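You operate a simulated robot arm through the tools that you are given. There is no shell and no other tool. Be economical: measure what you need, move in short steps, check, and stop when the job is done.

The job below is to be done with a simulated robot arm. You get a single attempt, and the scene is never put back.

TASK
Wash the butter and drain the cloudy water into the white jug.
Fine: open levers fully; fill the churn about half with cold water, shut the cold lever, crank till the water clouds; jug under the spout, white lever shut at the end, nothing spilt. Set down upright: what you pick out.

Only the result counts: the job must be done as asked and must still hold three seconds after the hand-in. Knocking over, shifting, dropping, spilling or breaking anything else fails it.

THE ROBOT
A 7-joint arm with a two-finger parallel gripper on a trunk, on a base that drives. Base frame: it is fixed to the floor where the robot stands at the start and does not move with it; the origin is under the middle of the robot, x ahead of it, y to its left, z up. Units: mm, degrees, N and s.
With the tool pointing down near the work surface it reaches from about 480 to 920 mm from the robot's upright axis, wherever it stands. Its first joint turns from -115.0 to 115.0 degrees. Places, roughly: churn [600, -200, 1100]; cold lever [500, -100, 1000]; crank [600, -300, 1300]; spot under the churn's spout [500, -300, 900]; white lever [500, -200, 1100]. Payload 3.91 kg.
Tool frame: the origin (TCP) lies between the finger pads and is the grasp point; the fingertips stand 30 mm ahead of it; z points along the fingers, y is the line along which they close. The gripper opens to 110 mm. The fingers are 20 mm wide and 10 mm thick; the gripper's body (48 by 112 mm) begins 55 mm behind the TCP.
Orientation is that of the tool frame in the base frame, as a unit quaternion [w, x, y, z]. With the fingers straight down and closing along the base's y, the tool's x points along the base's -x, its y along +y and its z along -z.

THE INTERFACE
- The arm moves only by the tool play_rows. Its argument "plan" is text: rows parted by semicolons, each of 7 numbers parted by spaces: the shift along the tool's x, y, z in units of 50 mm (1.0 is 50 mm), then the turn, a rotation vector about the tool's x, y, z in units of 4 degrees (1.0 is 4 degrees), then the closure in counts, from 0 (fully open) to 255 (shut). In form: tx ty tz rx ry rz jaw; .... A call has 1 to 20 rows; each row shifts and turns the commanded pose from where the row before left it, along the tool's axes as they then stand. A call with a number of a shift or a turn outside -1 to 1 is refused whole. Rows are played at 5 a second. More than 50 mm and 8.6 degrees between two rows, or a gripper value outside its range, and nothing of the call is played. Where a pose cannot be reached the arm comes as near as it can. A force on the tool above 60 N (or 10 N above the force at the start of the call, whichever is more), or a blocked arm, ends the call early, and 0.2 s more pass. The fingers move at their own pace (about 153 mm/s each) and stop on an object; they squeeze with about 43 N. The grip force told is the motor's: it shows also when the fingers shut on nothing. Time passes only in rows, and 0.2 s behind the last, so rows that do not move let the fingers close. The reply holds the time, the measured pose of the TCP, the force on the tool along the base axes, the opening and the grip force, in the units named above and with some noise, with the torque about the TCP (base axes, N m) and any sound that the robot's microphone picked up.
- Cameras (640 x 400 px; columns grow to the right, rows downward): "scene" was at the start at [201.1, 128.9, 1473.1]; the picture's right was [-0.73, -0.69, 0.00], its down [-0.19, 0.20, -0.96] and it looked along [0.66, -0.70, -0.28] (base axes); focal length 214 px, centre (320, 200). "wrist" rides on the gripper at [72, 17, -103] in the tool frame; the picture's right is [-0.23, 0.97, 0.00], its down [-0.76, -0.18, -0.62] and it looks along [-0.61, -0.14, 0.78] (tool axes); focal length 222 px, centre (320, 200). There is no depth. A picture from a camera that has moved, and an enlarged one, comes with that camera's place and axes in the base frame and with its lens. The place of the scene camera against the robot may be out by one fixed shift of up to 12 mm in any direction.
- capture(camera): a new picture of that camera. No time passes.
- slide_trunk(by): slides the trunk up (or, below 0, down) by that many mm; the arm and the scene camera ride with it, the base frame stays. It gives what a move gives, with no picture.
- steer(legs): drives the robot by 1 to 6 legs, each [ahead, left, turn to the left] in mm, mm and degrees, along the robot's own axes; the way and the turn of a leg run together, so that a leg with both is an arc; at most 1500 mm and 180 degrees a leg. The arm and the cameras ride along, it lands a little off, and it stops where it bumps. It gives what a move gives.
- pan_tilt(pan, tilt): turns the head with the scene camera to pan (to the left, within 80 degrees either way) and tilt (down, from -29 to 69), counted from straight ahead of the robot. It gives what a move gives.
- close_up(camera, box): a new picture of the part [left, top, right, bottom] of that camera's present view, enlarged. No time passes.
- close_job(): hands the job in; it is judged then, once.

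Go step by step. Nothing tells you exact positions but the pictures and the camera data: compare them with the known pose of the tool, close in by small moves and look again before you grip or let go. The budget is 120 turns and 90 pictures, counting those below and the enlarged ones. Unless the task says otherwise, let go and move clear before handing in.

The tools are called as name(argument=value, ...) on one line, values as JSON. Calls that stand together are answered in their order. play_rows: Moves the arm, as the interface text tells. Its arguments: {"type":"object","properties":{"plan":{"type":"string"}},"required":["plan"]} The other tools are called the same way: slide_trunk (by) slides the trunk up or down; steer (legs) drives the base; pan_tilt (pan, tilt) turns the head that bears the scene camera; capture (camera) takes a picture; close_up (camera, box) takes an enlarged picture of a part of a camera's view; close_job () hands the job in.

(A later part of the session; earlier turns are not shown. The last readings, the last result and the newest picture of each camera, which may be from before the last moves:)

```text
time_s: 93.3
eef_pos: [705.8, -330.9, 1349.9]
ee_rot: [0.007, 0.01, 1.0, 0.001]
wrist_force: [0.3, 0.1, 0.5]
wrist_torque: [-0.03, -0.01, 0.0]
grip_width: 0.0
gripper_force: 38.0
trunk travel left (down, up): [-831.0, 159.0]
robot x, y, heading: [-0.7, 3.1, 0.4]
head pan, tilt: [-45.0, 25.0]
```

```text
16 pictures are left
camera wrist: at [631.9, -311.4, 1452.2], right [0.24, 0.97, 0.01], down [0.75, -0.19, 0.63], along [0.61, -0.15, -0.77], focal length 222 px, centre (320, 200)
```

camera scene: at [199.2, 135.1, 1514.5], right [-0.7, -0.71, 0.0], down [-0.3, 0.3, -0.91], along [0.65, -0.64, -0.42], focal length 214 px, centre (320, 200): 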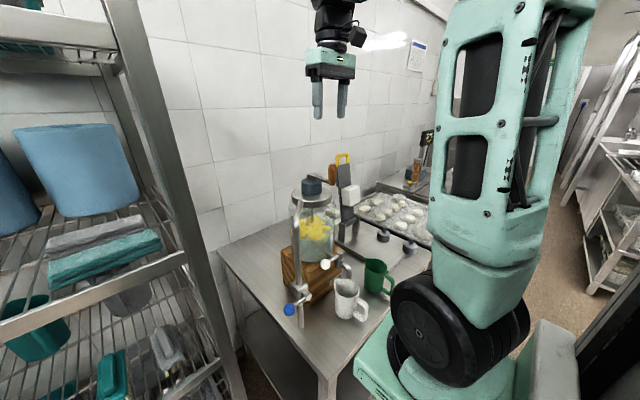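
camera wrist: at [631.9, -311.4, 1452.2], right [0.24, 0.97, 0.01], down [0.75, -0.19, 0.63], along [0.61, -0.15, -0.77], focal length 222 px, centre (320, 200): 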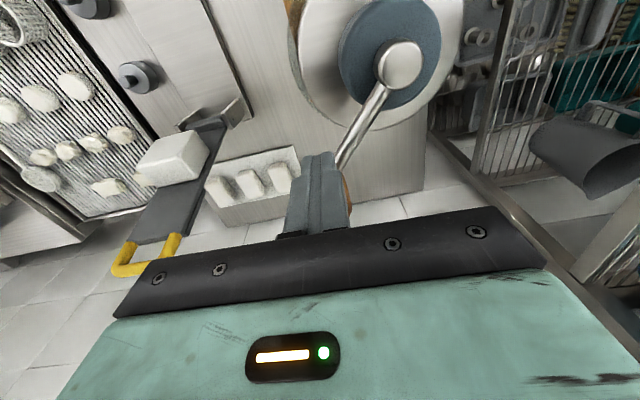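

The handle swung away as I re-closed; it is now at about (729,-320). I'll back off, open and approach it again.

play_rows(plan="0.4 0 0 0 0 0 255;0 0.2 0 0 0 0 120;0 0 0 0 0 0 90;0 0 0 0 0 0 90;-0.4 0 0 0 0 0 90;-0.2 0 0 0 0 0 90;0 0 0 0 0 0 90")

capture(camera="wrist")

```text
time_s: 94.9
eef_pos: [715.9, -321.5, 1349.0]
ee_rot: [0.006, 0.008, 1.0, 0.001]
wrist_force: [0.1, -0.8, -0.2]
wrist_torque: [-0.02, -0.01, 0.01]
grip_width: 71.2
gripper_force: 0.1
trunk travel left (down, up): [-831.0, 159.0]
robot x, y, heading: [-0.8, -1.0, 0.3]
head pan, tilt: [-45.0, 25.0]
```

```text
15 pictures are left
camera wrist: at [642.6, -302.2, 1452.3], right [0.24, 0.97, 0.01], down [0.75, -0.19, 0.63], along [0.61, -0.15, -0.77], focal length 222 px, centre (320, 200)
```

wrist: 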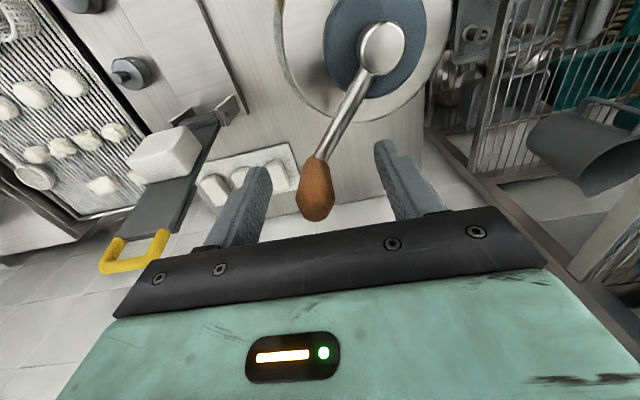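

The handle is now right between the fingers. I close and turn on with a smaller radius, checking forces.

play_rows(plan="0 0 0 0 0 0 180;0 0 0 0 0 0 255;0 0 0 0 0 0 255;0 0 0 0 0 0 255;-0.278 0.48 0 0 0 0 255;-0.096 0.548 0 0 0 0 255;0.096 0.548 0 0 0 0 255;0.278 0.48 0 0 0 0 255")

capture(camera="wrist")

```text
time_s: 96.5
eef_pos: [723.3, -257.0, 1351.2]
ee_rot: [0.0, 0.016, 1.0, -0.003]
wrist_force: [-17.6, -8.1, 10.1]
wrist_torque: [0.16, -0.08, 0.15]
grip_width: 0.4
gripper_force: 37.5
trunk travel left (down, up): [-831.0, 159.0]
robot x, y, heading: [-0.6, 0.5, 0.5]
head pan, tilt: [-45.0, 25.0]
stopped in row 8: the force on the tool passed its limit at 64 N (the readings are from after the stop); the commanded pose is now the measured one
```

```text
14 pictures are left
camera wrist: at [651.2, -236.1, 1455.3], right [0.26, 0.97, -0.01], down [0.76, -0.2, 0.62], along [0.6, -0.17, -0.78], focal length 222 px, centre (320, 200)
```

wrist: 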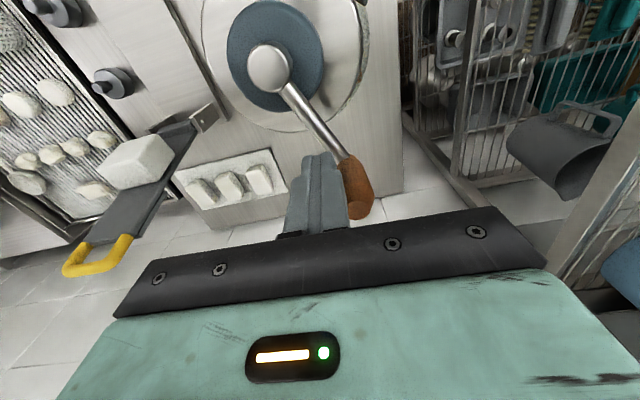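

The handle slipped out again; re-fitting the views gives axis (662,-272), radius 79, handle now at (736,-239). I regrasp it centrally.

play_rows(plan="0.6 0 0 0 0 0 255;0 0.36 0 0 0 0 120;0 0 0 0 0 0 90;0 0 0.1 0 0 0 90;-0.5 0 0 0 0 0 90;-0.38 0 0 0 0 0 90;0 0 0 0 0 0 90;0 0 0 0 0 0 180;0 0 0 0 0 0 255;0 0 0 0 0 0 255;0 0 0 0 0 0 255")

capture(camera="wrist")

```text
time_s: 98.9
eef_pos: [741.0, -236.5, 1344.4]
ee_rot: [0.0, 0.014, 1.0, -0.002]
wrist_force: [2.5, 1.3, -0.5]
wrist_torque: [-0.01, -0.3, -0.01]
grip_width: 24.9
gripper_force: 44.5
trunk travel left (down, up): [-831.0, 159.0]
robot x, y, heading: [-1.0, 1.5, 0.3]
head pan, tilt: [-45.0, 25.0]
```

```text
13 pictures are left
camera wrist: at [669.2, -215.2, 1447.2], right [0.25, 0.97, -0.01], down [0.76, -0.2, 0.62], along [0.6, -0.16, -0.78], focal length 222 px, centre (320, 200)
```

wrist: 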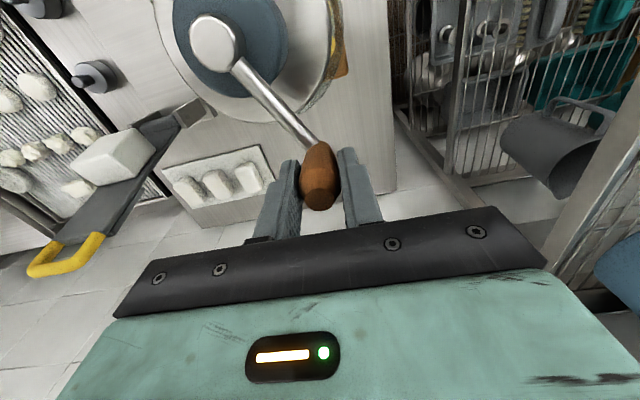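

Gripped, but slightly off-centre in the pads. I regrip 6 mm nearer and turn 100°.

play_rows(plan="0 0 0 0 0 0 175;0.13 0 0 0 0 0 175;0 0 0 0 0 0 255;0 0 0 0 0 0 255;0 0 0 0 0 0 255;0.322 0.448 0 0 0 0 255;0.456 0.311 0 0 0 0 255;0.535 0.136 0 0 0 0 255;0.549 -0.055 0 0 0 0 255;0.497 -0.239 0 0 0 0 255;0 0 0 0 0 0 255")

```text
time_s: 101.3
eef_pos: [616.0, -203.3, 1345.9]
ee_rot: [-0.001, 0.014, 1.0, -0.003]
wrist_force: [0.0, 0.1, 0.2]
wrist_torque: [0.0, -0.02, 0.02]
grip_width: 0.0
gripper_force: 37.6
trunk travel left (down, up): [-831.0, 159.0]
robot x, y, heading: [-3.4, 0.3, 0.5]
head pan, tilt: [-45.0, 25.0]
```

The handle got away again. I look where it is.

capture(camera="wrist")

capture(camera="scene")

```text
12 pictures are left
camera wrist: at [544.2, -182.7, 1449.5], right [0.25, 0.97, -0.01], down [0.76, -0.2, 0.62], along [0.6, -0.16, -0.78], focal length 222 px, centre (320, 200)
```

wrist: 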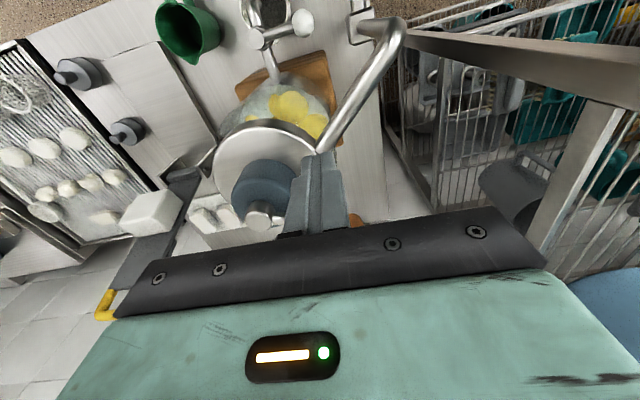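

```text
11 pictures are left
camera scene: at [199.1, 133.7, 1514.5], right [-0.7, -0.71, 0.0], down [-0.3, 0.3, -0.91], along [0.64, -0.64, -0.42], focal length 214 px, centre (320, 200)
```

scene: 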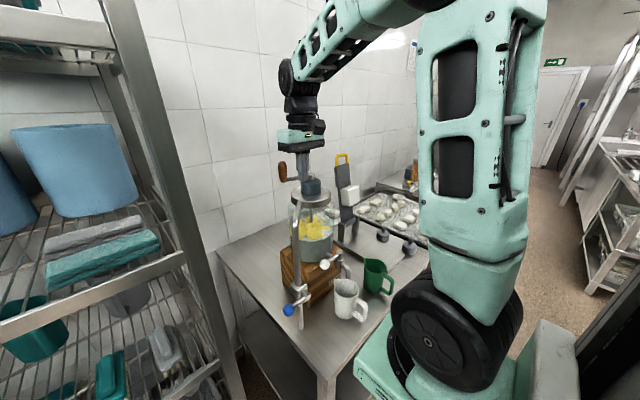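

My fit of all views now gives axis (657,-269), radius 87, and the handle is near (657,-182). I'll push it round with closed fingers toward +x, where the turning runs along the finger-closing direction, and regrasp there.

play_rows(plan="0 0.38 0 0 0 0 255;-0.38 0 0 0 0 0 255;-0.3 0.02 0 0 0 0 255;-0.32 0.02 0 0 0 0 255;-0.3 -0.08 0 0 0 0 255;-0.3 -0.08 0 0 0 0 255;0 0 0 0 0 0 255;0.6 0 0 0 0 0 255;0 -0.28 0 0 0 0 120;0 0 0 0 0 0 90;0 0 0 0 0 0 90")

capture(camera="wrist")

```text
time_s: 103.7
eef_pos: [667.0, -204.7, 1343.6]
ee_rot: [0.0, 0.014, 1.0, -0.003]
wrist_force: [0.8, 0.4, -0.2]
wrist_torque: [-0.02, 0.0, 0.01]
grip_width: 71.1
gripper_force: 0.1
trunk travel left (down, up): [-831.0, 159.0]
robot x, y, heading: [-3.1, 1.8, 0.2]
head pan, tilt: [-45.0, 25.0]
```

```text
10 pictures are left
camera wrist: at [595.2, -184.3, 1446.3], right [0.25, 0.97, -0.01], down [0.76, -0.2, 0.62], along [0.6, -0.16, -0.78], focal length 222 px, centre (320, 200)
```

wrist: 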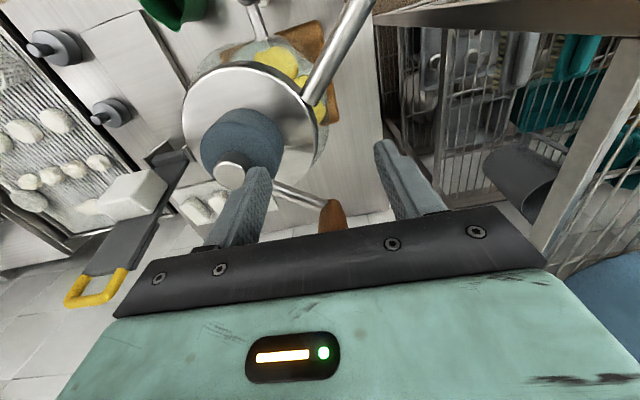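

The handle lies straight ahead as predicted. I grip it and do one forward sweep of 80°.

play_rows(plan="-0.5 -0.02 0 0 0 0 90;-0.46 0 0 0 0 0 90;0 0 0 0 0 0 180;0 0 0 0 0 0 255;0 0 0 0 0 0 255;0 0 0 0 0 0 255;-0.358 -0.478 0 0 0 0 255;-0.176 -0.57 0 0 0 0 255;0.032 -0.596 0 0 0 0 255;0.234 -0.55 0 0 0 0 255;0 0 0 0 0 0 255")

```text
time_s: 106.1
eef_pos: [722.7, -316.2, 1344.7]
ee_rot: [-0.005, 0.014, 1.0, -0.001]
wrist_force: [-18.1, 9.9, -18.9]
wrist_torque: [0.05, 1.09, 0.16]
grip_width: 24.1
gripper_force: 45.0
trunk travel left (down, up): [-831.0, 159.0]
robot x, y, heading: [-2.8, 2.9, 0.2]
head pan, tilt: [-45.0, 25.0]
```

The grip held. I sweep back and forth with a slightly smaller radius and check.

play_rows(plan="-0.136 0.518 0 0 0 0 255;-0.044 0.568 0 0 0 0 255;0.152 0.548 0 0 0 0 255;0.32 0.454 0 0 0 0 255;-0.32 -0.454 0 0 0 0 255;-0.152 -0.548 0 0 0 0 255;0.044 -0.568 0 0 0 0 255;0.236 -0.518 0 0 0 0 255;0 0 0 0 0 0 255")

close_up(camera="scene", box=[270, 140, 390, 330])

```text
time_s: 107.6
eef_pos: [727.1, -272.1, 1350.4]
ee_rot: [-0.006, 0.014, 1.0, 0.0]
wrist_force: [-28.9, 4.7, 16.1]
wrist_torque: [-0.24, -0.17, -0.39]
grip_width: 0.0
gripper_force: 37.7
trunk travel left (down, up): [-831.0, 159.0]
robot x, y, heading: [-3.6, -0.8, 0.5]
head pan, tilt: [-45.0, 25.0]
stopped in row 7: the force on the tool passed its limit at 63 N (the readings are from after the stop); the commanded pose is now the measured one
```

```text
2.11 times, centred on (330, 235) of scene
camera zoom: at [195.5, 134.9, 1514.9], right [-0.7, -0.71, 0.0], down [-0.3, 0.3, -0.91], along [0.65, -0.64, -0.42], focal length 452 px, centre (299, 126)
```

zoom: 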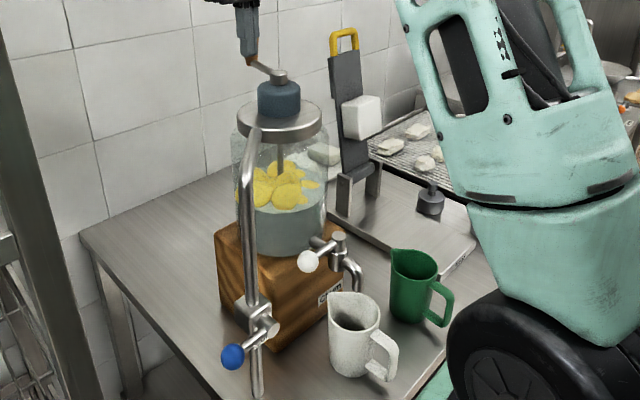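

Gripping is unreliable, but the handle can only move on its circle, so closed fingers following that same circle behind it must push it along. I set the fingertips behind the handle and push a full turn.

play_rows(plan="0.4 0 0 0 0 0 255;0 -0.9 0 0 0 0 255;-0.4 0 0.1 0 0 0 255;0 0 0 0 0 0 255")

play_rows(plan="-0.246 0.528 0 0 0 0 255;-0.051 0.581 0 0 0 0 255;0.151 0.563 0 0 0 0 255;0.334 0.478 0 0 0 0 255;0.478 0.334 0 0 0 0 255;0.563 0.151 0 0 0 0 255;0.581 -0.051 0 0 0 0 255;0.528 -0.246 0 0 0 0 255;0.412 -0.412 0 0 0 0 255;0.246 -0.528 0 0 0 0 255;0.051 -0.581 0 0 0 0 255;-0.151 -0.563 0 0 0 0 255;-0.334 -0.478 0 0 0 0 255;-0.478 -0.334 0 0 0 0 255;-0.563 -0.151 0 0 0 0 255;-0.581 0.051 0 0 0 0 255;-0.528 0.246 0 0 0 0 255;-0.412 0.412 0 0 0 0 255")

close_up(camera="scene", box=[270, 140, 390, 330])

```text
time_s: 108.6
eef_pos: [729.7, -316.6, 1340.7]
ee_rot: [-0.006, 0.012, 1.0, 0.001]
wrist_force: [-0.3, 0.2, 0.5]
wrist_torque: [0.01, -0.01, 0.01]
grip_width: 0.0
gripper_force: 37.1
trunk travel left (down, up): [-831.0, 159.0]
robot x, y, heading: [-2.2, 1.2, 0.2]
head pan, tilt: [-45.0, 25.0]
```

```text
time_s: 112.4
eef_pos: [730.2, -318.5, 1340.4]
ee_rot: [-0.006, 0.013, 1.0, 0.0]
wrist_force: [0.4, -0.2, 0.9]
wrist_torque: [0.05, -0.01, 0.01]
grip_width: 0.2
gripper_force: 36.9
trunk travel left (down, up): [-831.0, 159.0]
robot x, y, heading: [1.6, 1.0, 0.5]
head pan, tilt: [-45.0, 25.0]
```

```text
2.11 times, centred on (330, 235) of scene
camera zoom: at [198.7, 133.7, 1514.5], right [-0.7, -0.71, 0.0], down [-0.3, 0.3, -0.91], along [0.64, -0.64, -0.42], focal length 452 px, centre (299, 126)
```

zoom: 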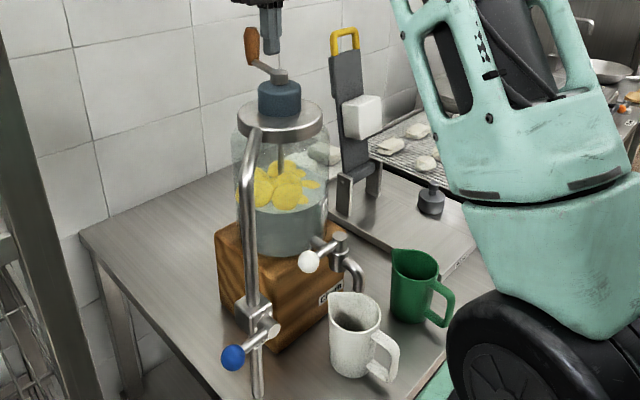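

The full turn ran freely with the handle still ahead of the fingers. I'll do four more turns and then look at the water.

play_rows(plan="-0.246 0.528 0 0 0 0 255;-0.051 0.581 0 0 0 0 255;0.151 0.563 0 0 0 0 255;0.334 0.478 0 0 0 0 255;0.478 0.334 0 0 0 0 255;0.563 0.151 0 0 0 0 255;0.581 -0.051 0 0 0 0 255;0.528 -0.246 0 0 0 0 255;0.412 -0.412 0 0 0 0 255;0.246 -0.528 0 0 0 0 255;0.051 -0.581 0 0 0 0 255;-0.151 -0.563 0 0 0 0 255;-0.334 -0.478 0 0 0 0 255;-0.478 -0.334 0 0 0 0 255;-0.563 -0.151 0 0 0 0 255;-0.581 0.051 0 0 0 0 255;-0.528 0.246 0 0 0 0 255;-0.412 0.412 0 0 0 0 255")

play_rows(plan="-0.246 0.528 0 0 0 0 255;-0.051 0.581 0 0 0 0 255;0.151 0.563 0 0 0 0 255;0.334 0.478 0 0 0 0 255;0.478 0.334 0 0 0 0 255;0.563 0.151 0 0 0 0 255;0.581 -0.051 0 0 0 0 255;0.528 -0.246 0 0 0 0 255;0.412 -0.412 0 0 0 0 255;0.246 -0.528 0 0 0 0 255;0.051 -0.581 0 0 0 0 255;-0.151 -0.563 0 0 0 0 255;-0.334 -0.478 0 0 0 0 255;-0.478 -0.334 0 0 0 0 255;-0.563 -0.151 0 0 0 0 255;-0.581 0.051 0 0 0 0 255;-0.528 0.246 0 0 0 0 255;-0.412 0.412 0 0 0 0 255")

play_rows(plan="-0.246 0.528 0 0 0 0 255;-0.051 0.581 0 0 0 0 255;0.151 0.563 0 0 0 0 255;0.334 0.478 0 0 0 0 255;0.478 0.334 0 0 0 0 255;0.563 0.151 0 0 0 0 255;0.581 -0.051 0 0 0 0 255;0.528 -0.246 0 0 0 0 255;0.412 -0.412 0 0 0 0 255;0.246 -0.528 0 0 0 0 255;0.051 -0.581 0 0 0 0 255;-0.151 -0.563 0 0 0 0 255;-0.334 -0.478 0 0 0 0 255;-0.478 -0.334 0 0 0 0 255;-0.563 -0.151 0 0 0 0 255;-0.581 0.051 0 0 0 0 255;-0.528 0.246 0 0 0 0 255;-0.412 0.412 0 0 0 0 255")

play_rows(plan="-0.246 0.528 0 0 0 0 255;-0.051 0.581 0 0 0 0 255;0.151 0.563 0 0 0 0 255;0.334 0.478 0 0 0 0 255;0.478 0.334 0 0 0 0 255;0.563 0.151 0 0 0 0 255;0.581 -0.051 0 0 0 0 255;0.528 -0.246 0 0 0 0 255;0.412 -0.412 0 0 0 0 255;0.246 -0.528 0 0 0 0 255;0.051 -0.581 0 0 0 0 255;-0.151 -0.563 0 0 0 0 255;-0.334 -0.478 0 0 0 0 255;-0.478 -0.334 0 0 0 0 255;-0.563 -0.151 0 0 0 0 255;-0.581 0.051 0 0 0 0 255;-0.528 0.246 0 0 0 0 255;-0.412 0.412 0 0 0 0 255")

close_up(camera="scene", box=[270, 140, 390, 330])

```text
time_s: 116.2
eef_pos: [730.2, -317.7, 1338.8]
ee_rot: [-0.006, 0.014, 1.0, 0.0]
wrist_force: [0.4, -0.3, -0.7]
wrist_torque: [0.04, 0.02, -0.02]
grip_width: 0.0
gripper_force: 37.6
trunk travel left (down, up): [-831.0, 159.0]
robot x, y, heading: [-2.2, 0.2, 0.3]
head pan, tilt: [-45.0, 25.0]
```

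```text
time_s: 120.0
eef_pos: [732.3, -316.6, 1341.6]
ee_rot: [-0.005, 0.013, 1.0, 0.0]
wrist_force: [1.3, -0.2, -1.6]
wrist_torque: [0.04, 0.02, -0.01]
grip_width: 0.0
gripper_force: 37.8
trunk travel left (down, up): [-831.0, 159.0]
robot x, y, heading: [-5.2, -1.2, 0.4]
head pan, tilt: [-45.0, 25.0]
```

```text
time_s: 123.8
eef_pos: [731.6, -316.6, 1340.2]
ee_rot: [-0.007, 0.014, 1.0, 0.0]
wrist_force: [-0.3, -0.6, -1.1]
wrist_torque: [-0.01, -0.02, 0.0]
grip_width: 0.0
gripper_force: 37.9
trunk travel left (down, up): [-831.0, 159.0]
robot x, y, heading: [-3.5, 3.9, 0.4]
head pan, tilt: [-45.0, 25.0]
```

```text
time_s: 127.6
eef_pos: [732.9, -314.8, 1341.4]
ee_rot: [-0.005, 0.012, 1.0, 0.001]
wrist_force: [-1.2, -0.1, 0.3]
wrist_torque: [0.0, 0.0, -0.01]
grip_width: 0.0
gripper_force: 37.9
trunk travel left (down, up): [-831.0, 159.0]
robot x, y, heading: [-4.8, 2.2, 0.4]
head pan, tilt: [-45.0, 25.0]
```

```text
2.11 times, centred on (330, 235) of scene
camera zoom: at [198.6, 133.9, 1514.5], right [-0.7, -0.71, 0.0], down [-0.3, 0.3, -0.91], along [0.64, -0.64, -0.42], focal length 452 px, centre (299, 126)
```

zoom: 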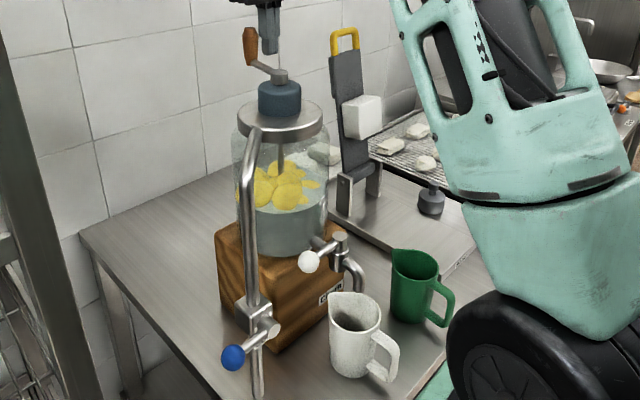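

No forces and the handle stays ahead, so the crank is turning; the water doesn't look clearly cloudy yet. Six more turns.

play_rows(plan="-0.246 0.528 0 0 0 0 255;-0.051 0.581 0 0 0 0 255;0.151 0.563 0 0 0 0 255;0.334 0.478 0 0 0 0 255;0.478 0.334 0 0 0 0 255;0.563 0.151 0 0 0 0 255;0.581 -0.051 0 0 0 0 255;0.528 -0.246 0 0 0 0 255;0.412 -0.412 0 0 0 0 255;0.246 -0.528 0 0 0 0 255;0.051 -0.581 0 0 0 0 255;-0.151 -0.563 0 0 0 0 255;-0.334 -0.478 0 0 0 0 255;-0.478 -0.334 0 0 0 0 255;-0.563 -0.151 0 0 0 0 255;-0.581 0.051 0 0 0 0 255;-0.528 0.246 0 0 0 0 255;-0.412 0.412 0 0 0 0 255")

play_rows(plan="-0.246 0.528 0 0 0 0 255;-0.051 0.581 0 0 0 0 255;0.151 0.563 0 0 0 0 255;0.334 0.478 0 0 0 0 255;0.478 0.334 0 0 0 0 255;0.563 0.151 0 0 0 0 255;0.581 -0.051 0 0 0 0 255;0.528 -0.246 0 0 0 0 255;0.412 -0.412 0 0 0 0 255;0.246 -0.528 0 0 0 0 255;0.051 -0.581 0 0 0 0 255;-0.151 -0.563 0 0 0 0 255;-0.334 -0.478 0 0 0 0 255;-0.478 -0.334 0 0 0 0 255;-0.563 -0.151 0 0 0 0 255;-0.581 0.051 0 0 0 0 255;-0.528 0.246 0 0 0 0 255;-0.412 0.412 0 0 0 0 255")

play_rows(plan="-0.246 0.528 0 0 0 0 255;-0.051 0.581 0 0 0 0 255;0.151 0.563 0 0 0 0 255;0.334 0.478 0 0 0 0 255;0.478 0.334 0 0 0 0 255;0.563 0.151 0 0 0 0 255;0.581 -0.051 0 0 0 0 255;0.528 -0.246 0 0 0 0 255;0.412 -0.412 0 0 0 0 255;0.246 -0.528 0 0 0 0 255;0.051 -0.581 0 0 0 0 255;-0.151 -0.563 0 0 0 0 255;-0.334 -0.478 0 0 0 0 255;-0.478 -0.334 0 0 0 0 255;-0.563 -0.151 0 0 0 0 255;-0.581 0.051 0 0 0 0 255;-0.528 0.246 0 0 0 0 255;-0.412 0.412 0 0 0 0 255")

play_rows(plan="-0.246 0.528 0 0 0 0 255;-0.051 0.581 0 0 0 0 255;0.151 0.563 0 0 0 0 255;0.334 0.478 0 0 0 0 255;0.478 0.334 0 0 0 0 255;0.563 0.151 0 0 0 0 255;0.581 -0.051 0 0 0 0 255;0.528 -0.246 0 0 0 0 255;0.412 -0.412 0 0 0 0 255;0.246 -0.528 0 0 0 0 255;0.051 -0.581 0 0 0 0 255;-0.151 -0.563 0 0 0 0 255;-0.334 -0.478 0 0 0 0 255;-0.478 -0.334 0 0 0 0 255;-0.563 -0.151 0 0 0 0 255;-0.581 0.051 0 0 0 0 255;-0.528 0.246 0 0 0 0 255;-0.412 0.412 0 0 0 0 255")

play_rows(plan="-0.246 0.528 0 0 0 0 255;-0.051 0.581 0 0 0 0 255;0.151 0.563 0 0 0 0 255;0.334 0.478 0 0 0 0 255;0.478 0.334 0 0 0 0 255;0.563 0.151 0 0 0 0 255;0.581 -0.051 0 0 0 0 255;0.528 -0.246 0 0 0 0 255;0.412 -0.412 0 0 0 0 255")

close_up(camera="scene", box=[290, 170, 350, 270])

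```text
time_s: 131.4
eef_pos: [731.4, -317.8, 1340.8]
ee_rot: [-0.005, 0.013, 1.0, 0.001]
wrist_force: [-0.7, 0.4, 0.5]
wrist_torque: [0.01, -0.05, 0.01]
grip_width: 0.2
gripper_force: 37.4
trunk travel left (down, up): [-831.0, 159.0]
robot x, y, heading: [0.6, 0.3, 0.6]
head pan, tilt: [-45.0, 25.0]
```

```text
time_s: 135.2
eef_pos: [734.0, -317.9, 1341.1]
ee_rot: [-0.007, 0.012, 1.0, 0.002]
wrist_force: [0.5, 0.0, 0.6]
wrist_torque: [0.03, -0.01, 0.0]
grip_width: 0.0
gripper_force: 37.3
trunk travel left (down, up): [-831.0, 159.0]
robot x, y, heading: [-3.3, -2.3, 0.4]
head pan, tilt: [-45.0, 25.0]
```

```text
time_s: 139.0
eef_pos: [731.9, -319.0, 1341.8]
ee_rot: [-0.005, 0.014, 1.0, 0.002]
wrist_force: [-0.5, 0.0, -0.4]
wrist_torque: [0.01, -0.01, 0.02]
grip_width: 0.0
gripper_force: 37.8
trunk travel left (down, up): [-831.0, 159.0]
robot x, y, heading: [-5.3, -0.8, 0.3]
head pan, tilt: [-45.0, 25.0]
```

```text
time_s: 142.8
eef_pos: [730.6, -317.1, 1340.0]
ee_rot: [-0.006, 0.012, 1.0, 0.001]
wrist_force: [-0.4, -0.1, 0.1]
wrist_torque: [0.02, 0.0, 0.01]
grip_width: 0.2
gripper_force: 37.5
trunk travel left (down, up): [-831.0, 159.0]
robot x, y, heading: [-2.3, 6.4, 0.4]
head pan, tilt: [-45.0, 25.0]
```

```text
time_s: 144.8
eef_pos: [596.5, -216.0, 1342.6]
ee_rot: [-0.005, 0.013, 1.0, 0.002]
wrist_force: [0.4, -0.4, 0.9]
wrist_torque: [0.0, 0.03, 0.02]
grip_width: 0.0
gripper_force: 38.2
trunk travel left (down, up): [-831.0, 159.0]
robot x, y, heading: [-2.1, -0.1, 0.9]
head pan, tilt: [-45.0, 25.0]
```

```text
4.00 times, centred on (320, 220) of scene
camera zoom: at [199.1, 134.4, 1514.4], right [-0.7, -0.71, 0.0], down [-0.3, 0.3, -0.91], along [0.65, -0.64, -0.42], focal length 858 px, centre (320, 120)
```

zoom: 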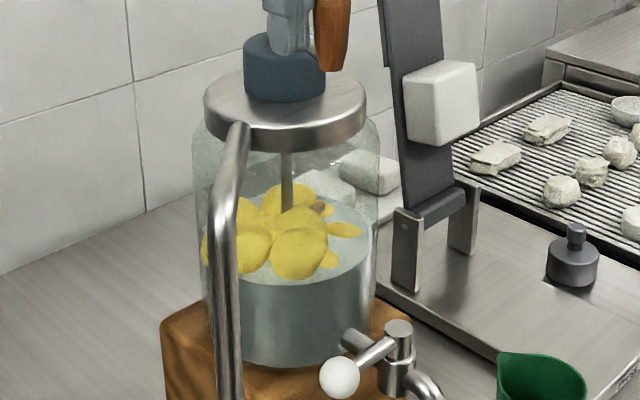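

The handle is now seen ahead of the fingers on the near side, so it really turns; the water looks greyish but I want it clearly cloudy. Eight more turns, then the same view.

play_rows(plan="0.246 -0.528 0 0 0 0 255;0.051 -0.581 0 0 0 0 255;-0.151 -0.563 0 0 0 0 255;-0.334 -0.478 0 0 0 0 255;-0.478 -0.334 0 0 0 0 255;-0.563 -0.151 0 0 0 0 255;-0.581 0.051 0 0 0 0 255;-0.528 0.246 0 0 0 0 255;-0.412 0.412 0 0 0 0 255;-0.246 0.528 0 0 0 0 255;-0.051 0.581 0 0 0 0 255;0.151 0.563 0 0 0 0 255;0.334 0.478 0 0 0 0 255;0.478 0.334 0 0 0 0 255;0.563 0.151 0 0 0 0 255;0.581 -0.051 0 0 0 0 255;0.528 -0.246 0 0 0 0 255;0.412 -0.412 0 0 0 0 255")

play_rows(plan="0.246 -0.528 0 0 0 0 255;0.051 -0.581 0 0 0 0 255;-0.151 -0.563 0 0 0 0 255;-0.334 -0.478 0 0 0 0 255;-0.478 -0.334 0 0 0 0 255;-0.563 -0.151 0 0 0 0 255;-0.581 0.051 0 0 0 0 255;-0.528 0.246 0 0 0 0 255;-0.412 0.412 0 0 0 0 255;-0.246 0.528 0 0 0 0 255;-0.051 0.581 0 0 0 0 255;0.151 0.563 0 0 0 0 255;0.334 0.478 0 0 0 0 255;0.478 0.334 0 0 0 0 255;0.563 0.151 0 0 0 0 255;0.581 -0.051 0 0 0 0 255;0.528 -0.246 0 0 0 0 255;0.412 -0.412 0 0 0 0 255")

play_rows(plan="0.246 -0.528 0 0 0 0 255;0.051 -0.581 0 0 0 0 255;-0.151 -0.563 0 0 0 0 255;-0.334 -0.478 0 0 0 0 255;-0.478 -0.334 0 0 0 0 255;-0.563 -0.151 0 0 0 0 255;-0.581 0.051 0 0 0 0 255;-0.528 0.246 0 0 0 0 255;-0.412 0.412 0 0 0 0 255;-0.246 0.528 0 0 0 0 255;-0.051 0.581 0 0 0 0 255;0.151 0.563 0 0 0 0 255;0.334 0.478 0 0 0 0 255;0.478 0.334 0 0 0 0 255;0.563 0.151 0 0 0 0 255;0.581 -0.051 0 0 0 0 255;0.528 -0.246 0 0 0 0 255;0.412 -0.412 0 0 0 0 255")

play_rows(plan="0.246 -0.528 0 0 0 0 255;0.051 -0.581 0 0 0 0 255;-0.151 -0.563 0 0 0 0 255;-0.334 -0.478 0 0 0 0 255;-0.478 -0.334 0 0 0 0 255;-0.563 -0.151 0 0 0 0 255;-0.581 0.051 0 0 0 0 255;-0.528 0.246 0 0 0 0 255;-0.412 0.412 0 0 0 0 255;-0.246 0.528 0 0 0 0 255;-0.051 0.581 0 0 0 0 255;0.151 0.563 0 0 0 0 255;0.334 0.478 0 0 0 0 255;0.478 0.334 0 0 0 0 255;0.563 0.151 0 0 0 0 255;0.581 -0.051 0 0 0 0 255;0.528 -0.246 0 0 0 0 255;0.412 -0.412 0 0 0 0 255")

play_rows(plan="0.246 -0.528 0 0 0 0 255;0.051 -0.581 0 0 0 0 255;-0.151 -0.563 0 0 0 0 255;-0.334 -0.478 0 0 0 0 255;-0.478 -0.334 0 0 0 0 255;-0.563 -0.151 0 0 0 0 255;-0.581 0.051 0 0 0 0 255;-0.528 0.246 0 0 0 0 255;-0.412 0.412 0 0 0 0 255;-0.246 0.528 0 0 0 0 255;-0.051 0.581 0 0 0 0 255;0.151 0.563 0 0 0 0 255;0.334 0.478 0 0 0 0 255;0.478 0.334 0 0 0 0 255;0.563 0.151 0 0 0 0 255;0.581 -0.051 0 0 0 0 255;0.528 -0.246 0 0 0 0 255;0.412 -0.412 0 0 0 0 255")

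play_rows(plan="0.246 -0.528 0 0 0 0 255;0.051 -0.581 0 0 0 0 255;-0.151 -0.563 0 0 0 0 255;-0.334 -0.478 0 0 0 0 255;-0.478 -0.334 0 0 0 0 255;-0.563 -0.151 0 0 0 0 255;-0.581 0.051 0 0 0 0 255;-0.528 0.246 0 0 0 0 255;-0.412 0.412 0 0 0 0 255;-0.246 0.528 0 0 0 0 255;-0.051 0.581 0 0 0 0 255;0.151 0.563 0 0 0 0 255;0.334 0.478 0 0 0 0 255;0.478 0.334 0 0 0 0 255;0.563 0.151 0 0 0 0 255;0.581 -0.051 0 0 0 0 255;0.528 -0.246 0 0 0 0 255;0.412 -0.412 0 0 0 0 255")

play_rows(plan="0.246 -0.528 0 0 0 0 255;0.051 -0.581 0 0 0 0 255;-0.151 -0.563 0 0 0 0 255;-0.334 -0.478 0 0 0 0 255;-0.478 -0.334 0 0 0 0 255;-0.563 -0.151 0 0 0 0 255;-0.581 0.051 0 0 0 0 255;-0.528 0.246 0 0 0 0 255;-0.412 0.412 0 0 0 0 255;-0.246 0.528 0 0 0 0 255;-0.051 0.581 0 0 0 0 255;0.151 0.563 0 0 0 0 255;0.334 0.478 0 0 0 0 255;0.478 0.334 0 0 0 0 255;0.563 0.151 0 0 0 0 255;0.581 -0.051 0 0 0 0 255;0.528 -0.246 0 0 0 0 255;0.412 -0.412 0 0 0 0 255")

play_rows(plan="0.246 -0.528 0 0 0 0 255;0.051 -0.581 0 0 0 0 255;-0.151 -0.563 0 0 0 0 255;-0.334 -0.478 0 0 0 0 255;-0.478 -0.334 0 0 0 0 255;-0.563 -0.151 0 0 0 0 255;-0.581 0.051 0 0 0 0 255;-0.528 0.246 0 0 0 0 255;-0.412 0.412 0 0 0 0 255;-0.246 0.528 0 0 0 0 255;-0.051 0.581 0 0 0 0 255;0.151 0.563 0 0 0 0 255;0.334 0.478 0 0 0 0 255;0.478 0.334 0 0 0 0 255;0.563 0.151 0 0 0 0 255;0.581 -0.051 0 0 0 0 255;0.528 -0.246 0 0 0 0 255;0.412 -0.412 0 0 0 0 255")

close_up(camera="scene", box=[290, 170, 350, 270])

```text
time_s: 148.6
eef_pos: [595.1, -217.0, 1342.8]
ee_rot: [-0.007, 0.012, 1.0, 0.001]
wrist_force: [0.6, 0.0, -0.4]
wrist_torque: [-0.01, 0.05, 0.03]
grip_width: 0.0
gripper_force: 37.8
trunk travel left (down, up): [-831.0, 159.0]
robot x, y, heading: [-4.4, 4.1, 0.3]
head pan, tilt: [-45.0, 25.0]
```

```text
time_s: 152.4
eef_pos: [595.5, -217.6, 1343.1]
ee_rot: [-0.007, 0.013, 1.0, 0.0]
wrist_force: [-0.1, 0.4, 0.3]
wrist_torque: [-0.03, 0.03, -0.01]
grip_width: 0.0
gripper_force: 37.4
trunk travel left (down, up): [-831.0, 159.0]
robot x, y, heading: [-1.1, 3.4, 0.4]
head pan, tilt: [-45.0, 25.0]
```

```text
time_s: 156.2
eef_pos: [595.6, -217.3, 1343.7]
ee_rot: [-0.007, 0.012, 1.0, 0.001]
wrist_force: [0.4, 0.5, -0.3]
wrist_torque: [0.02, 0.0, 0.02]
grip_width: 0.2
gripper_force: 37.6
trunk travel left (down, up): [-831.0, 159.0]
robot x, y, heading: [-3.8, 0.3, 0.2]
head pan, tilt: [-45.0, 25.0]
```

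```text
time_s: 160.0
eef_pos: [595.4, -215.5, 1342.3]
ee_rot: [-0.006, 0.012, 1.0, 0.001]
wrist_force: [-0.6, -0.1, 0.0]
wrist_torque: [0.02, 0.0, 0.0]
grip_width: 0.1
gripper_force: 37.7
trunk travel left (down, up): [-831.0, 159.0]
robot x, y, heading: [1.6, -2.7, 0.2]
head pan, tilt: [-45.0, 25.0]
```

```text
time_s: 163.8
eef_pos: [595.3, -215.6, 1341.1]
ee_rot: [-0.006, 0.013, 1.0, 0.001]
wrist_force: [-0.5, 0.6, 0.6]
wrist_torque: [0.02, 0.0, -0.02]
grip_width: 0.2
gripper_force: 37.2
trunk travel left (down, up): [-831.0, 159.0]
robot x, y, heading: [-3.5, 2.0, 0.4]
head pan, tilt: [-45.0, 25.0]
```

```text
time_s: 167.6
eef_pos: [594.8, -214.6, 1343.1]
ee_rot: [-0.007, 0.013, 1.0, 0.0]
wrist_force: [1.1, -0.3, 0.0]
wrist_torque: [-0.02, 0.0, 0.0]
grip_width: 0.2
gripper_force: 37.6
trunk travel left (down, up): [-831.0, 159.0]
robot x, y, heading: [-3.5, 3.6, 0.4]
head pan, tilt: [-45.0, 25.0]
```

```text
time_s: 171.4
eef_pos: [597.3, -216.9, 1342.0]
ee_rot: [-0.006, 0.013, 1.0, 0.001]
wrist_force: [0.1, 0.1, 0.5]
wrist_torque: [0.01, 0.06, 0.01]
grip_width: 0.1
gripper_force: 37.9
trunk travel left (down, up): [-831.0, 159.0]
robot x, y, heading: [-0.5, 1.4, 0.5]
head pan, tilt: [-45.0, 25.0]
```

```text
time_s: 175.2
eef_pos: [596.5, -217.8, 1342.6]
ee_rot: [-0.006, 0.012, 1.0, 0.001]
wrist_force: [0.0, 0.7, -0.2]
wrist_torque: [-0.03, 0.05, 0.0]
grip_width: 0.0
gripper_force: 38.1
trunk travel left (down, up): [-831.0, 159.0]
robot x, y, heading: [-4.2, -0.8, 0.4]
head pan, tilt: [-45.0, 25.0]
```

```text
4.00 times, centred on (320, 220) of scene
camera zoom: at [199.0, 134.4, 1514.4], right [-0.7, -0.71, 0.0], down [-0.3, 0.3, -0.91], along [0.65, -0.64, -0.42], focal length 858 px, centre (320, 120)
```

zoom: 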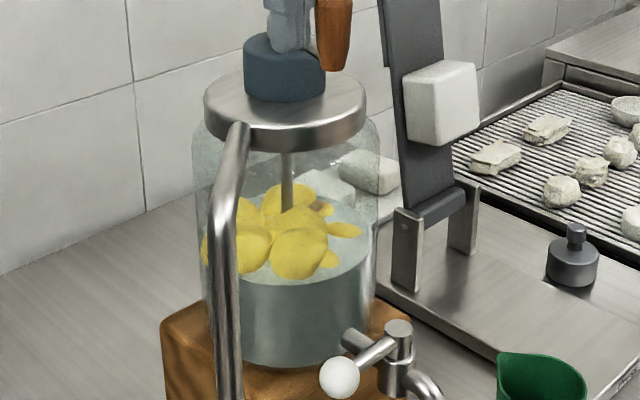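

Unchanged and opaque now, whereas the fresh water was see-through, so the water has clouded. Next I drain: I lift off the crank, open the jaws and turn the hand 90° to pull the white knob toward me with one finger.

play_rows(plan="0 0.1 -0.6 0 0 0 255;0 0.16 -0.6 0 0 0 255;0.8 0 0 0 0 0 0;0.8 0 0 0 0 0 0;0.22 0 0 0 0 0 0;0 0 0 0 0 0 0")

play_rows(plan="0 0 0 0 0 1 0;0 0 0 0 0 1 0;0 0 0 0 0 1 0;0 0 0 0 0 1 0;0 0 0 0 0 1 0;0 0 0 0 0 1 0;0 0 0 0 0 1 0;0 0 0 0 0 1 0;0 0 0 0 0 1 0;0 0 0 0 0 1 0;0 0 0 0 0 1 0;0 0 0 0 0 1 0;0 0 0 0 0 1 0;0 0 0 0 0 1 0;0 0 0 0 0 1 0;0 0 0 0 0 1 0;0 0 0 0 0 1 0;0 0 0 0 0 1 0;0 0 0 0 0 1 0;0 0 0 0 0 1 0")

play_rows(plan="0 0 0 0 0 1 0;0 0 0 0 0 1 0;0 0 0 0 0 0.5 0;0 0 0 0 0 0 0")

```text
time_s: 176.6
eef_pos: [505.7, -201.1, 1404.6]
ee_rot: [-0.007, 0.013, 1.0, 0.0]
wrist_force: [0.6, -0.2, -0.4]
wrist_torque: [-0.02, 0.01, -0.01]
grip_width: 110.0
gripper_force: 0.0
trunk travel left (down, up): [-831.0, 159.0]
robot x, y, heading: [0.6, 4.2, 0.3]
head pan, tilt: [-45.0, 25.0]
```

```text
time_s: 180.8
eef_pos: [506.9, -202.1, 1404.0]
ee_rot: [-0.005, 0.653, 0.757, -0.004]
wrist_force: [0.8, -0.3, -0.9]
wrist_torque: [0.02, -0.03, -0.03]
grip_width: 110.0
gripper_force: 0.1
trunk travel left (down, up): [-831.0, 159.0]
robot x, y, heading: [-4.4, 0.1, 0.3]
head pan, tilt: [-45.0, 25.0]
```

```text
time_s: 181.8
eef_pos: [506.7, -200.1, 1405.1]
ee_rot: [-0.005, 0.715, 0.699, -0.004]
wrist_force: [-0.1, -0.4, 0.6]
wrist_torque: [0.0, 0.02, 0.01]
grip_width: 110.3
gripper_force: 0.0
trunk travel left (down, up): [-831.0, 159.0]
robot x, y, heading: [-2.5, 2.0, 0.3]
head pan, tilt: [-45.0, 25.0]
```

The 90° turn put the wrist camera on the side of the water pipe, which is tight. I'll turn the hand the other way instead (camera to the free side), high above everything.

play_rows(plan="0 0 0 0 0 -1 255;0 0 0 0 0 -1 255;0 0 0 0 0 -1 255;0 0 0 0 0 -1 255;0 0 0 0 0 -1 255;0 0 0 0 0 -1 255;0 0 0 0 0 -1 255;0 0 0 0 0 -1 255;0 0 0 0 0 -1 255;0 0 0 0 0 -1 255;0 0 0 0 0 -1 255;0 0 0 0 0 -1 255;0 0 0 0 0 -1 255;0 0 0 0 0 -1 255;0 0 0 0 0 -1 255;0 0 0 0 0 -1 255;0 0 0 0 0 -1 255;0 0 0 0 0 -1 255;0 0 0 0 0 -1 255;0 0 0 0 0 -1 255")

play_rows(plan="0 0 0 0 0 -1 255;0 0 0 0 0 -1 255;0 0 0 0 0 -1 255;0 0 0 0 0 -1 255;0 0 0 0 0 -1 255;0 0 0 0 0 -1 255;0 0 0 0 0 -1 255;0 0 0 0 0 -1 255;0 0 0 0 0 -1 255;0 0 0 0 0 -1 255;0 0 0 0 0 -1 255;0 0 0 0 0 -1 255;0 0 0 0 0 -1 255;0 0 0 0 0 -1 255;0 0 0 0 0 -1 255;0 0 0 0 0 -1 255;0 0 0 0 0 -1 255;0 0 0 0 0 -1 255;0 0 0 0 0 -1 255;0 0 0 0 0 -1 255")

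play_rows(plan="0 0 0 0 0 -1 255;0 0 0 0 0 -1 255;0 0 0 0 0 -1 255;0 0 0 0 0 -1 255;0 0 0 0 0 -1 255;0 0 0 0 0 0 255")

```text
time_s: 186.0
eef_pos: [505.6, -202.0, 1403.5]
ee_rot: [-0.007, 0.099, 0.995, 0.0]
wrist_force: [0.6, 0.2, -0.1]
wrist_torque: [-0.02, 0.0, -0.03]
grip_width: 0.0
gripper_force: 37.4
trunk travel left (down, up): [-831.0, 159.0]
robot x, y, heading: [0.2, 1.9, 0.6]
head pan, tilt: [-45.0, 25.0]
```

```text
time_s: 190.2
eef_pos: [505.9, -201.7, 1404.0]
ee_rot: [-0.005, -0.564, 0.826, 0.004]
wrist_force: [-0.4, 1.2, -0.2]
wrist_torque: [0.02, 0.0, 0.01]
grip_width: 0.0
gripper_force: 37.4
trunk travel left (down, up): [-831.0, 159.0]
robot x, y, heading: [-5.3, -2.1, 0.3]
head pan, tilt: [-45.0, 25.0]
```

```text
time_s: 191.6
eef_pos: [505.9, -201.6, 1402.8]
ee_rot: [-0.004, -0.698, 0.716, 0.005]
wrist_force: [-0.8, 0.0, -0.1]
wrist_torque: [-0.02, 0.02, 0.0]
grip_width: 0.0
gripper_force: 37.8
trunk travel left (down, up): [-831.0, 159.0]
robot x, y, heading: [-1.6, 2.3, 0.6]
head pan, tilt: [-45.0, 25.0]
```

Hand turned. I move the crank handle out of the way by pushing it another 80° round, then return.

play_rows(plan="0 -0.9 0 0 0 0 255;0.28 -0.9 0 0 0 0 255;0 0 0.6 0 0 0 255;0 0 0.6 0 0 0 255;0.53 0.246 0 0 0 0 255;0.582 0.05 0 0 0 0 255;0.564 -0.152 0 0 0 0 255;0.478 -0.334 0 0 0 0 255;0 0 0 0 0 0 255;0 0 -0.6 0 0 0 255;0 0 -0.6 0 0 0 255;0 0.9 0 0 0 0 255;0 0.95 0 0 0 0 255;-0.8 0 0 0 0 0 0;-0.8 0 0 0 0 0 0;-0.72 0 0 0 0 0 0;0 0 0 0 0 0 0")

capture(camera="wrist")

```text
time_s: 195.2
eef_pos: [514.5, -208.4, 1405.1]
ee_rot: [-0.004, -0.699, 0.715, 0.005]
wrist_force: [0.3, 0.1, -0.1]
wrist_torque: [0.01, 0.0, 0.01]
grip_width: 110.0
gripper_force: 0.0
trunk travel left (down, up): [-831.0, 159.0]
robot x, y, heading: [-4.5, -2.4, 0.5]
head pan, tilt: [-45.0, 25.0]
```

```text
4 pictures are left
camera wrist: at [497.5, -278.9, 1508.2], right [-0.97, 0.25, 0.01], down [0.2, 0.76, 0.62], along [0.15, 0.6, -0.78], focal length 222 px, centre (320, 200)
```

wrist: 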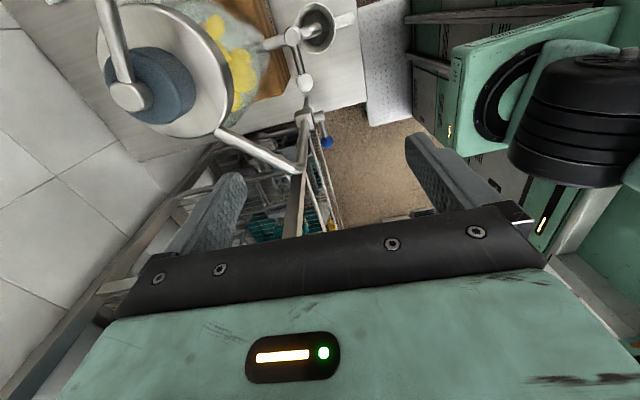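

The knob is at (539,-207) and post at (540,-273), matching earlier values. I back the base 90 mm for arm room, then place the far finger behind the knob and go down.

steer(legs=[[-90, 0, 0]])

```text
time_s: 196.3
eef_pos: [425.1, -209.5, 1404.6]
ee_rot: [-0.003, -0.698, 0.716, 0.005]
wrist_force: [0.6, 0.2, -0.6]
wrist_torque: [-0.02, 0.0, 0.01]
grip_width: 109.9
gripper_force: 0.0
trunk travel left (down, up): [-831.0, 159.0]
robot x, y, heading: [-93.5, 0.1, 0.4]
head pan, tilt: [-45.0, 25.0]
```

play_rows(plan="-0.04 -0.8 0 0 0 0 0;0 -0.8 0 0 0 0 0;0 0 0 0 0 0 0")

play_rows(plan="0 0 0.9 0 0 0 0;0 0 0.9 0 0 0 0;0 0 0.9 0 0 0 0;0 0 0.9 0 0 0 0;0 0 0.9 0 0 0 0;0 0 0.9 0 0 0 0;0 0 0 0 0 0 0")

```text
time_s: 197.2
eef_pos: [504.7, -208.2, 1406.4]
ee_rot: [-0.004, -0.699, 0.715, 0.004]
wrist_force: [0.7, 0.2, 1.1]
wrist_torque: [-0.03, 0.02, 0.01]
grip_width: 110.1
gripper_force: 0.0
trunk travel left (down, up): [-831.0, 159.0]
robot x, y, heading: [-94.7, -3.0, 0.6]
head pan, tilt: [-45.0, 25.0]
```

```text
time_s: 198.8
eef_pos: [501.3, -209.2, 1135.3]
ee_rot: [-0.003, -0.698, 0.716, 0.004]
wrist_force: [-0.6, 0.6, 0.7]
wrist_torque: [0.0, -0.02, 0.01]
grip_width: 110.3
gripper_force: 0.0
trunk travel left (down, up): [-831.0, 159.0]
robot x, y, heading: [-95.1, -0.4, 0.6]
head pan, tilt: [-45.0, 25.0]
```

play_rows(plan="0 -0.1 0 0 0 0 0;0 0 0.46 0 0 0 0;0 0 0.46 0 0 0 0;0 0 0 0 0 0 0")

capture(camera="wrist")

```text
time_s: 199.8
eef_pos: [503.8, -208.8, 1088.9]
ee_rot: [-0.004, -0.699, 0.715, 0.005]
wrist_force: [0.0, -0.8, 0.8]
wrist_torque: [0.0, -0.01, 0.02]
grip_width: 110.0
gripper_force: 0.1
trunk travel left (down, up): [-831.0, 159.0]
robot x, y, heading: [-93.6, 0.2, 0.4]
head pan, tilt: [-45.0, 25.0]
```

```text
3 pictures are left
camera wrist: at [486.9, -280.3, 1192.4], right [-0.97, 0.25, 0.01], down [0.2, 0.76, 0.62], along [0.15, 0.6, -0.78], focal length 222 px, centre (320, 200)
```

wrist: 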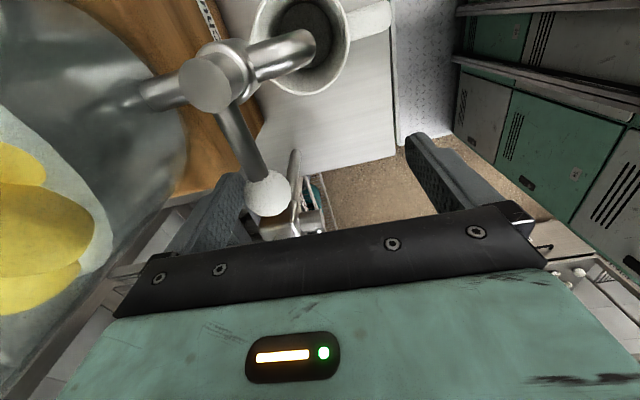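

The far finger sits just behind the white knob, and the spout opens over the jug's mouth. I pull the lever round toward me to fully open.

play_rows(plan="-0.06 0.12 0 0 0 0 0;-0.06 0.308 0 0 0 0 0;0.02 0.332 0 0 0 0 0;0.092 0.32 0 0 0 0 0;0.188 0.3 0 0 0 0 0;0.28 0.25 0 0 0 0 0;0.34 0.17 0 0 0 0 0;0.08 0 0 0 0 0 0")

```text
time_s: 201.6
eef_pos: [413.0, -246.3, 1088.3]
ee_rot: [-0.005, -0.701, 0.713, 0.005]
wrist_force: [2.7, 24.4, 1.5]
wrist_torque: [0.2, -0.23, 1.43]
grip_width: 110.2
gripper_force: 0.0
trunk travel left (down, up): [-831.0, 159.0]
robot x, y, heading: [-91.8, 0.3, 0.5]
head pan, tilt: [-45.0, 25.0]
```

The lever is at its stop (24 N), fully open. I move the finger around the lever tip, ready to close, and look at the flow.

play_rows(plan="-0.1 0 0 0 0 0 0;0 0.8 0 0 0 0 0;0.54 0 0 0 0 0 0;0.56 0 0 0 0 0 0")

close_up(camera="scene", box=[270, 150, 430, 320])

```text
time_s: 202.6
eef_pos: [372.4, -301.2, 1088.0]
ee_rot: [-0.004, -0.698, 0.716, 0.004]
wrist_force: [-0.4, 0.3, 1.3]
wrist_torque: [-0.01, -0.02, 0.01]
grip_width: 109.8
gripper_force: 0.1
trunk travel left (down, up): [-831.0, 159.0]
robot x, y, heading: [-93.5, -1.7, 0.5]
head pan, tilt: [-45.0, 25.0]
```

```text
2.35 times, centred on (350, 235) of scene
camera zoom: at [108.2, 133.9, 1514.4], right [-0.7, -0.71, 0.0], down [-0.3, 0.3, -0.91], along [0.65, -0.64, -0.42], focal length 505 px, centre (249, 118)
```

zoom: 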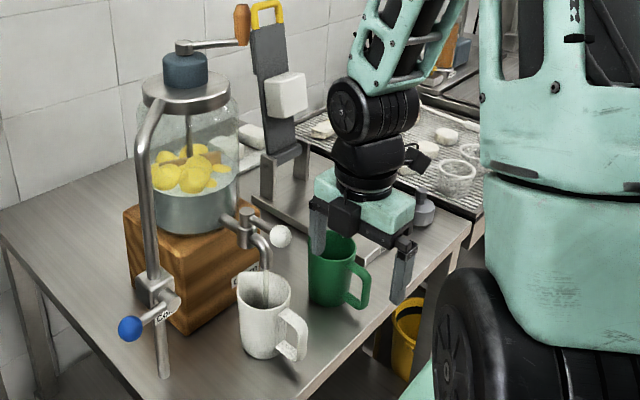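

Cloudy water is streaming into the jug, and the whole setup is visible. I wait about 4 s and compare jug and churn levels.

play_rows(plan="0 0 0 0 0 0 0;0 0 0 0 0 0 0;0 0 0 0 0 0 0;0 0 0 0 0 0 0;0 0 0 0 0 0 0;0 0 0 0 0 0 0;0 0 0 0 0 0 0;0 0 0 0 0 0 0;0 0 0 0 0 0 0;0 0 0 0 0 0 0;0 0 0 0 0 0 0;0 0 0 0 0 0 0;0 0 0 0 0 0 0;0 0 0 0 0 0 0;0 0 0 0 0 0 0;0 0 0 0 0 0 0;0 0 0 0 0 0 0;0 0 0 0 0 0 0;0 0 0 0 0 0 0")

close_up(camera="scene", box=[300, 190, 400, 310])

```text
time_s: 206.6
eef_pos: [374.3, -300.5, 1089.0]
ee_rot: [-0.004, -0.699, 0.715, 0.006]
wrist_force: [0.4, -0.2, 1.5]
wrist_torque: [-0.01, 0.0, 0.0]
grip_width: 109.9
gripper_force: 0.1
trunk travel left (down, up): [-831.0, 159.0]
robot x, y, heading: [-97.5, 0.3, 0.4]
head pan, tilt: [-45.0, 25.0]
```

```text
3.33 times, centred on (350, 250) of scene
camera zoom: at [108.2, 133.5, 1514.5], right [-0.7, -0.71, 0.0], down [-0.3, 0.3, -0.91], along [0.65, -0.64, -0.42], focal length 715 px, centre (220, 33)
```

zoom: 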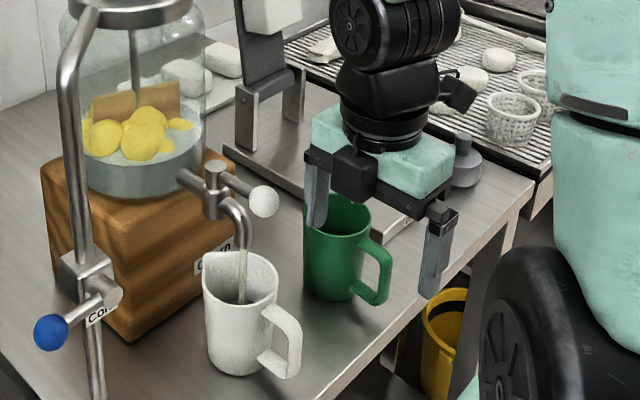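

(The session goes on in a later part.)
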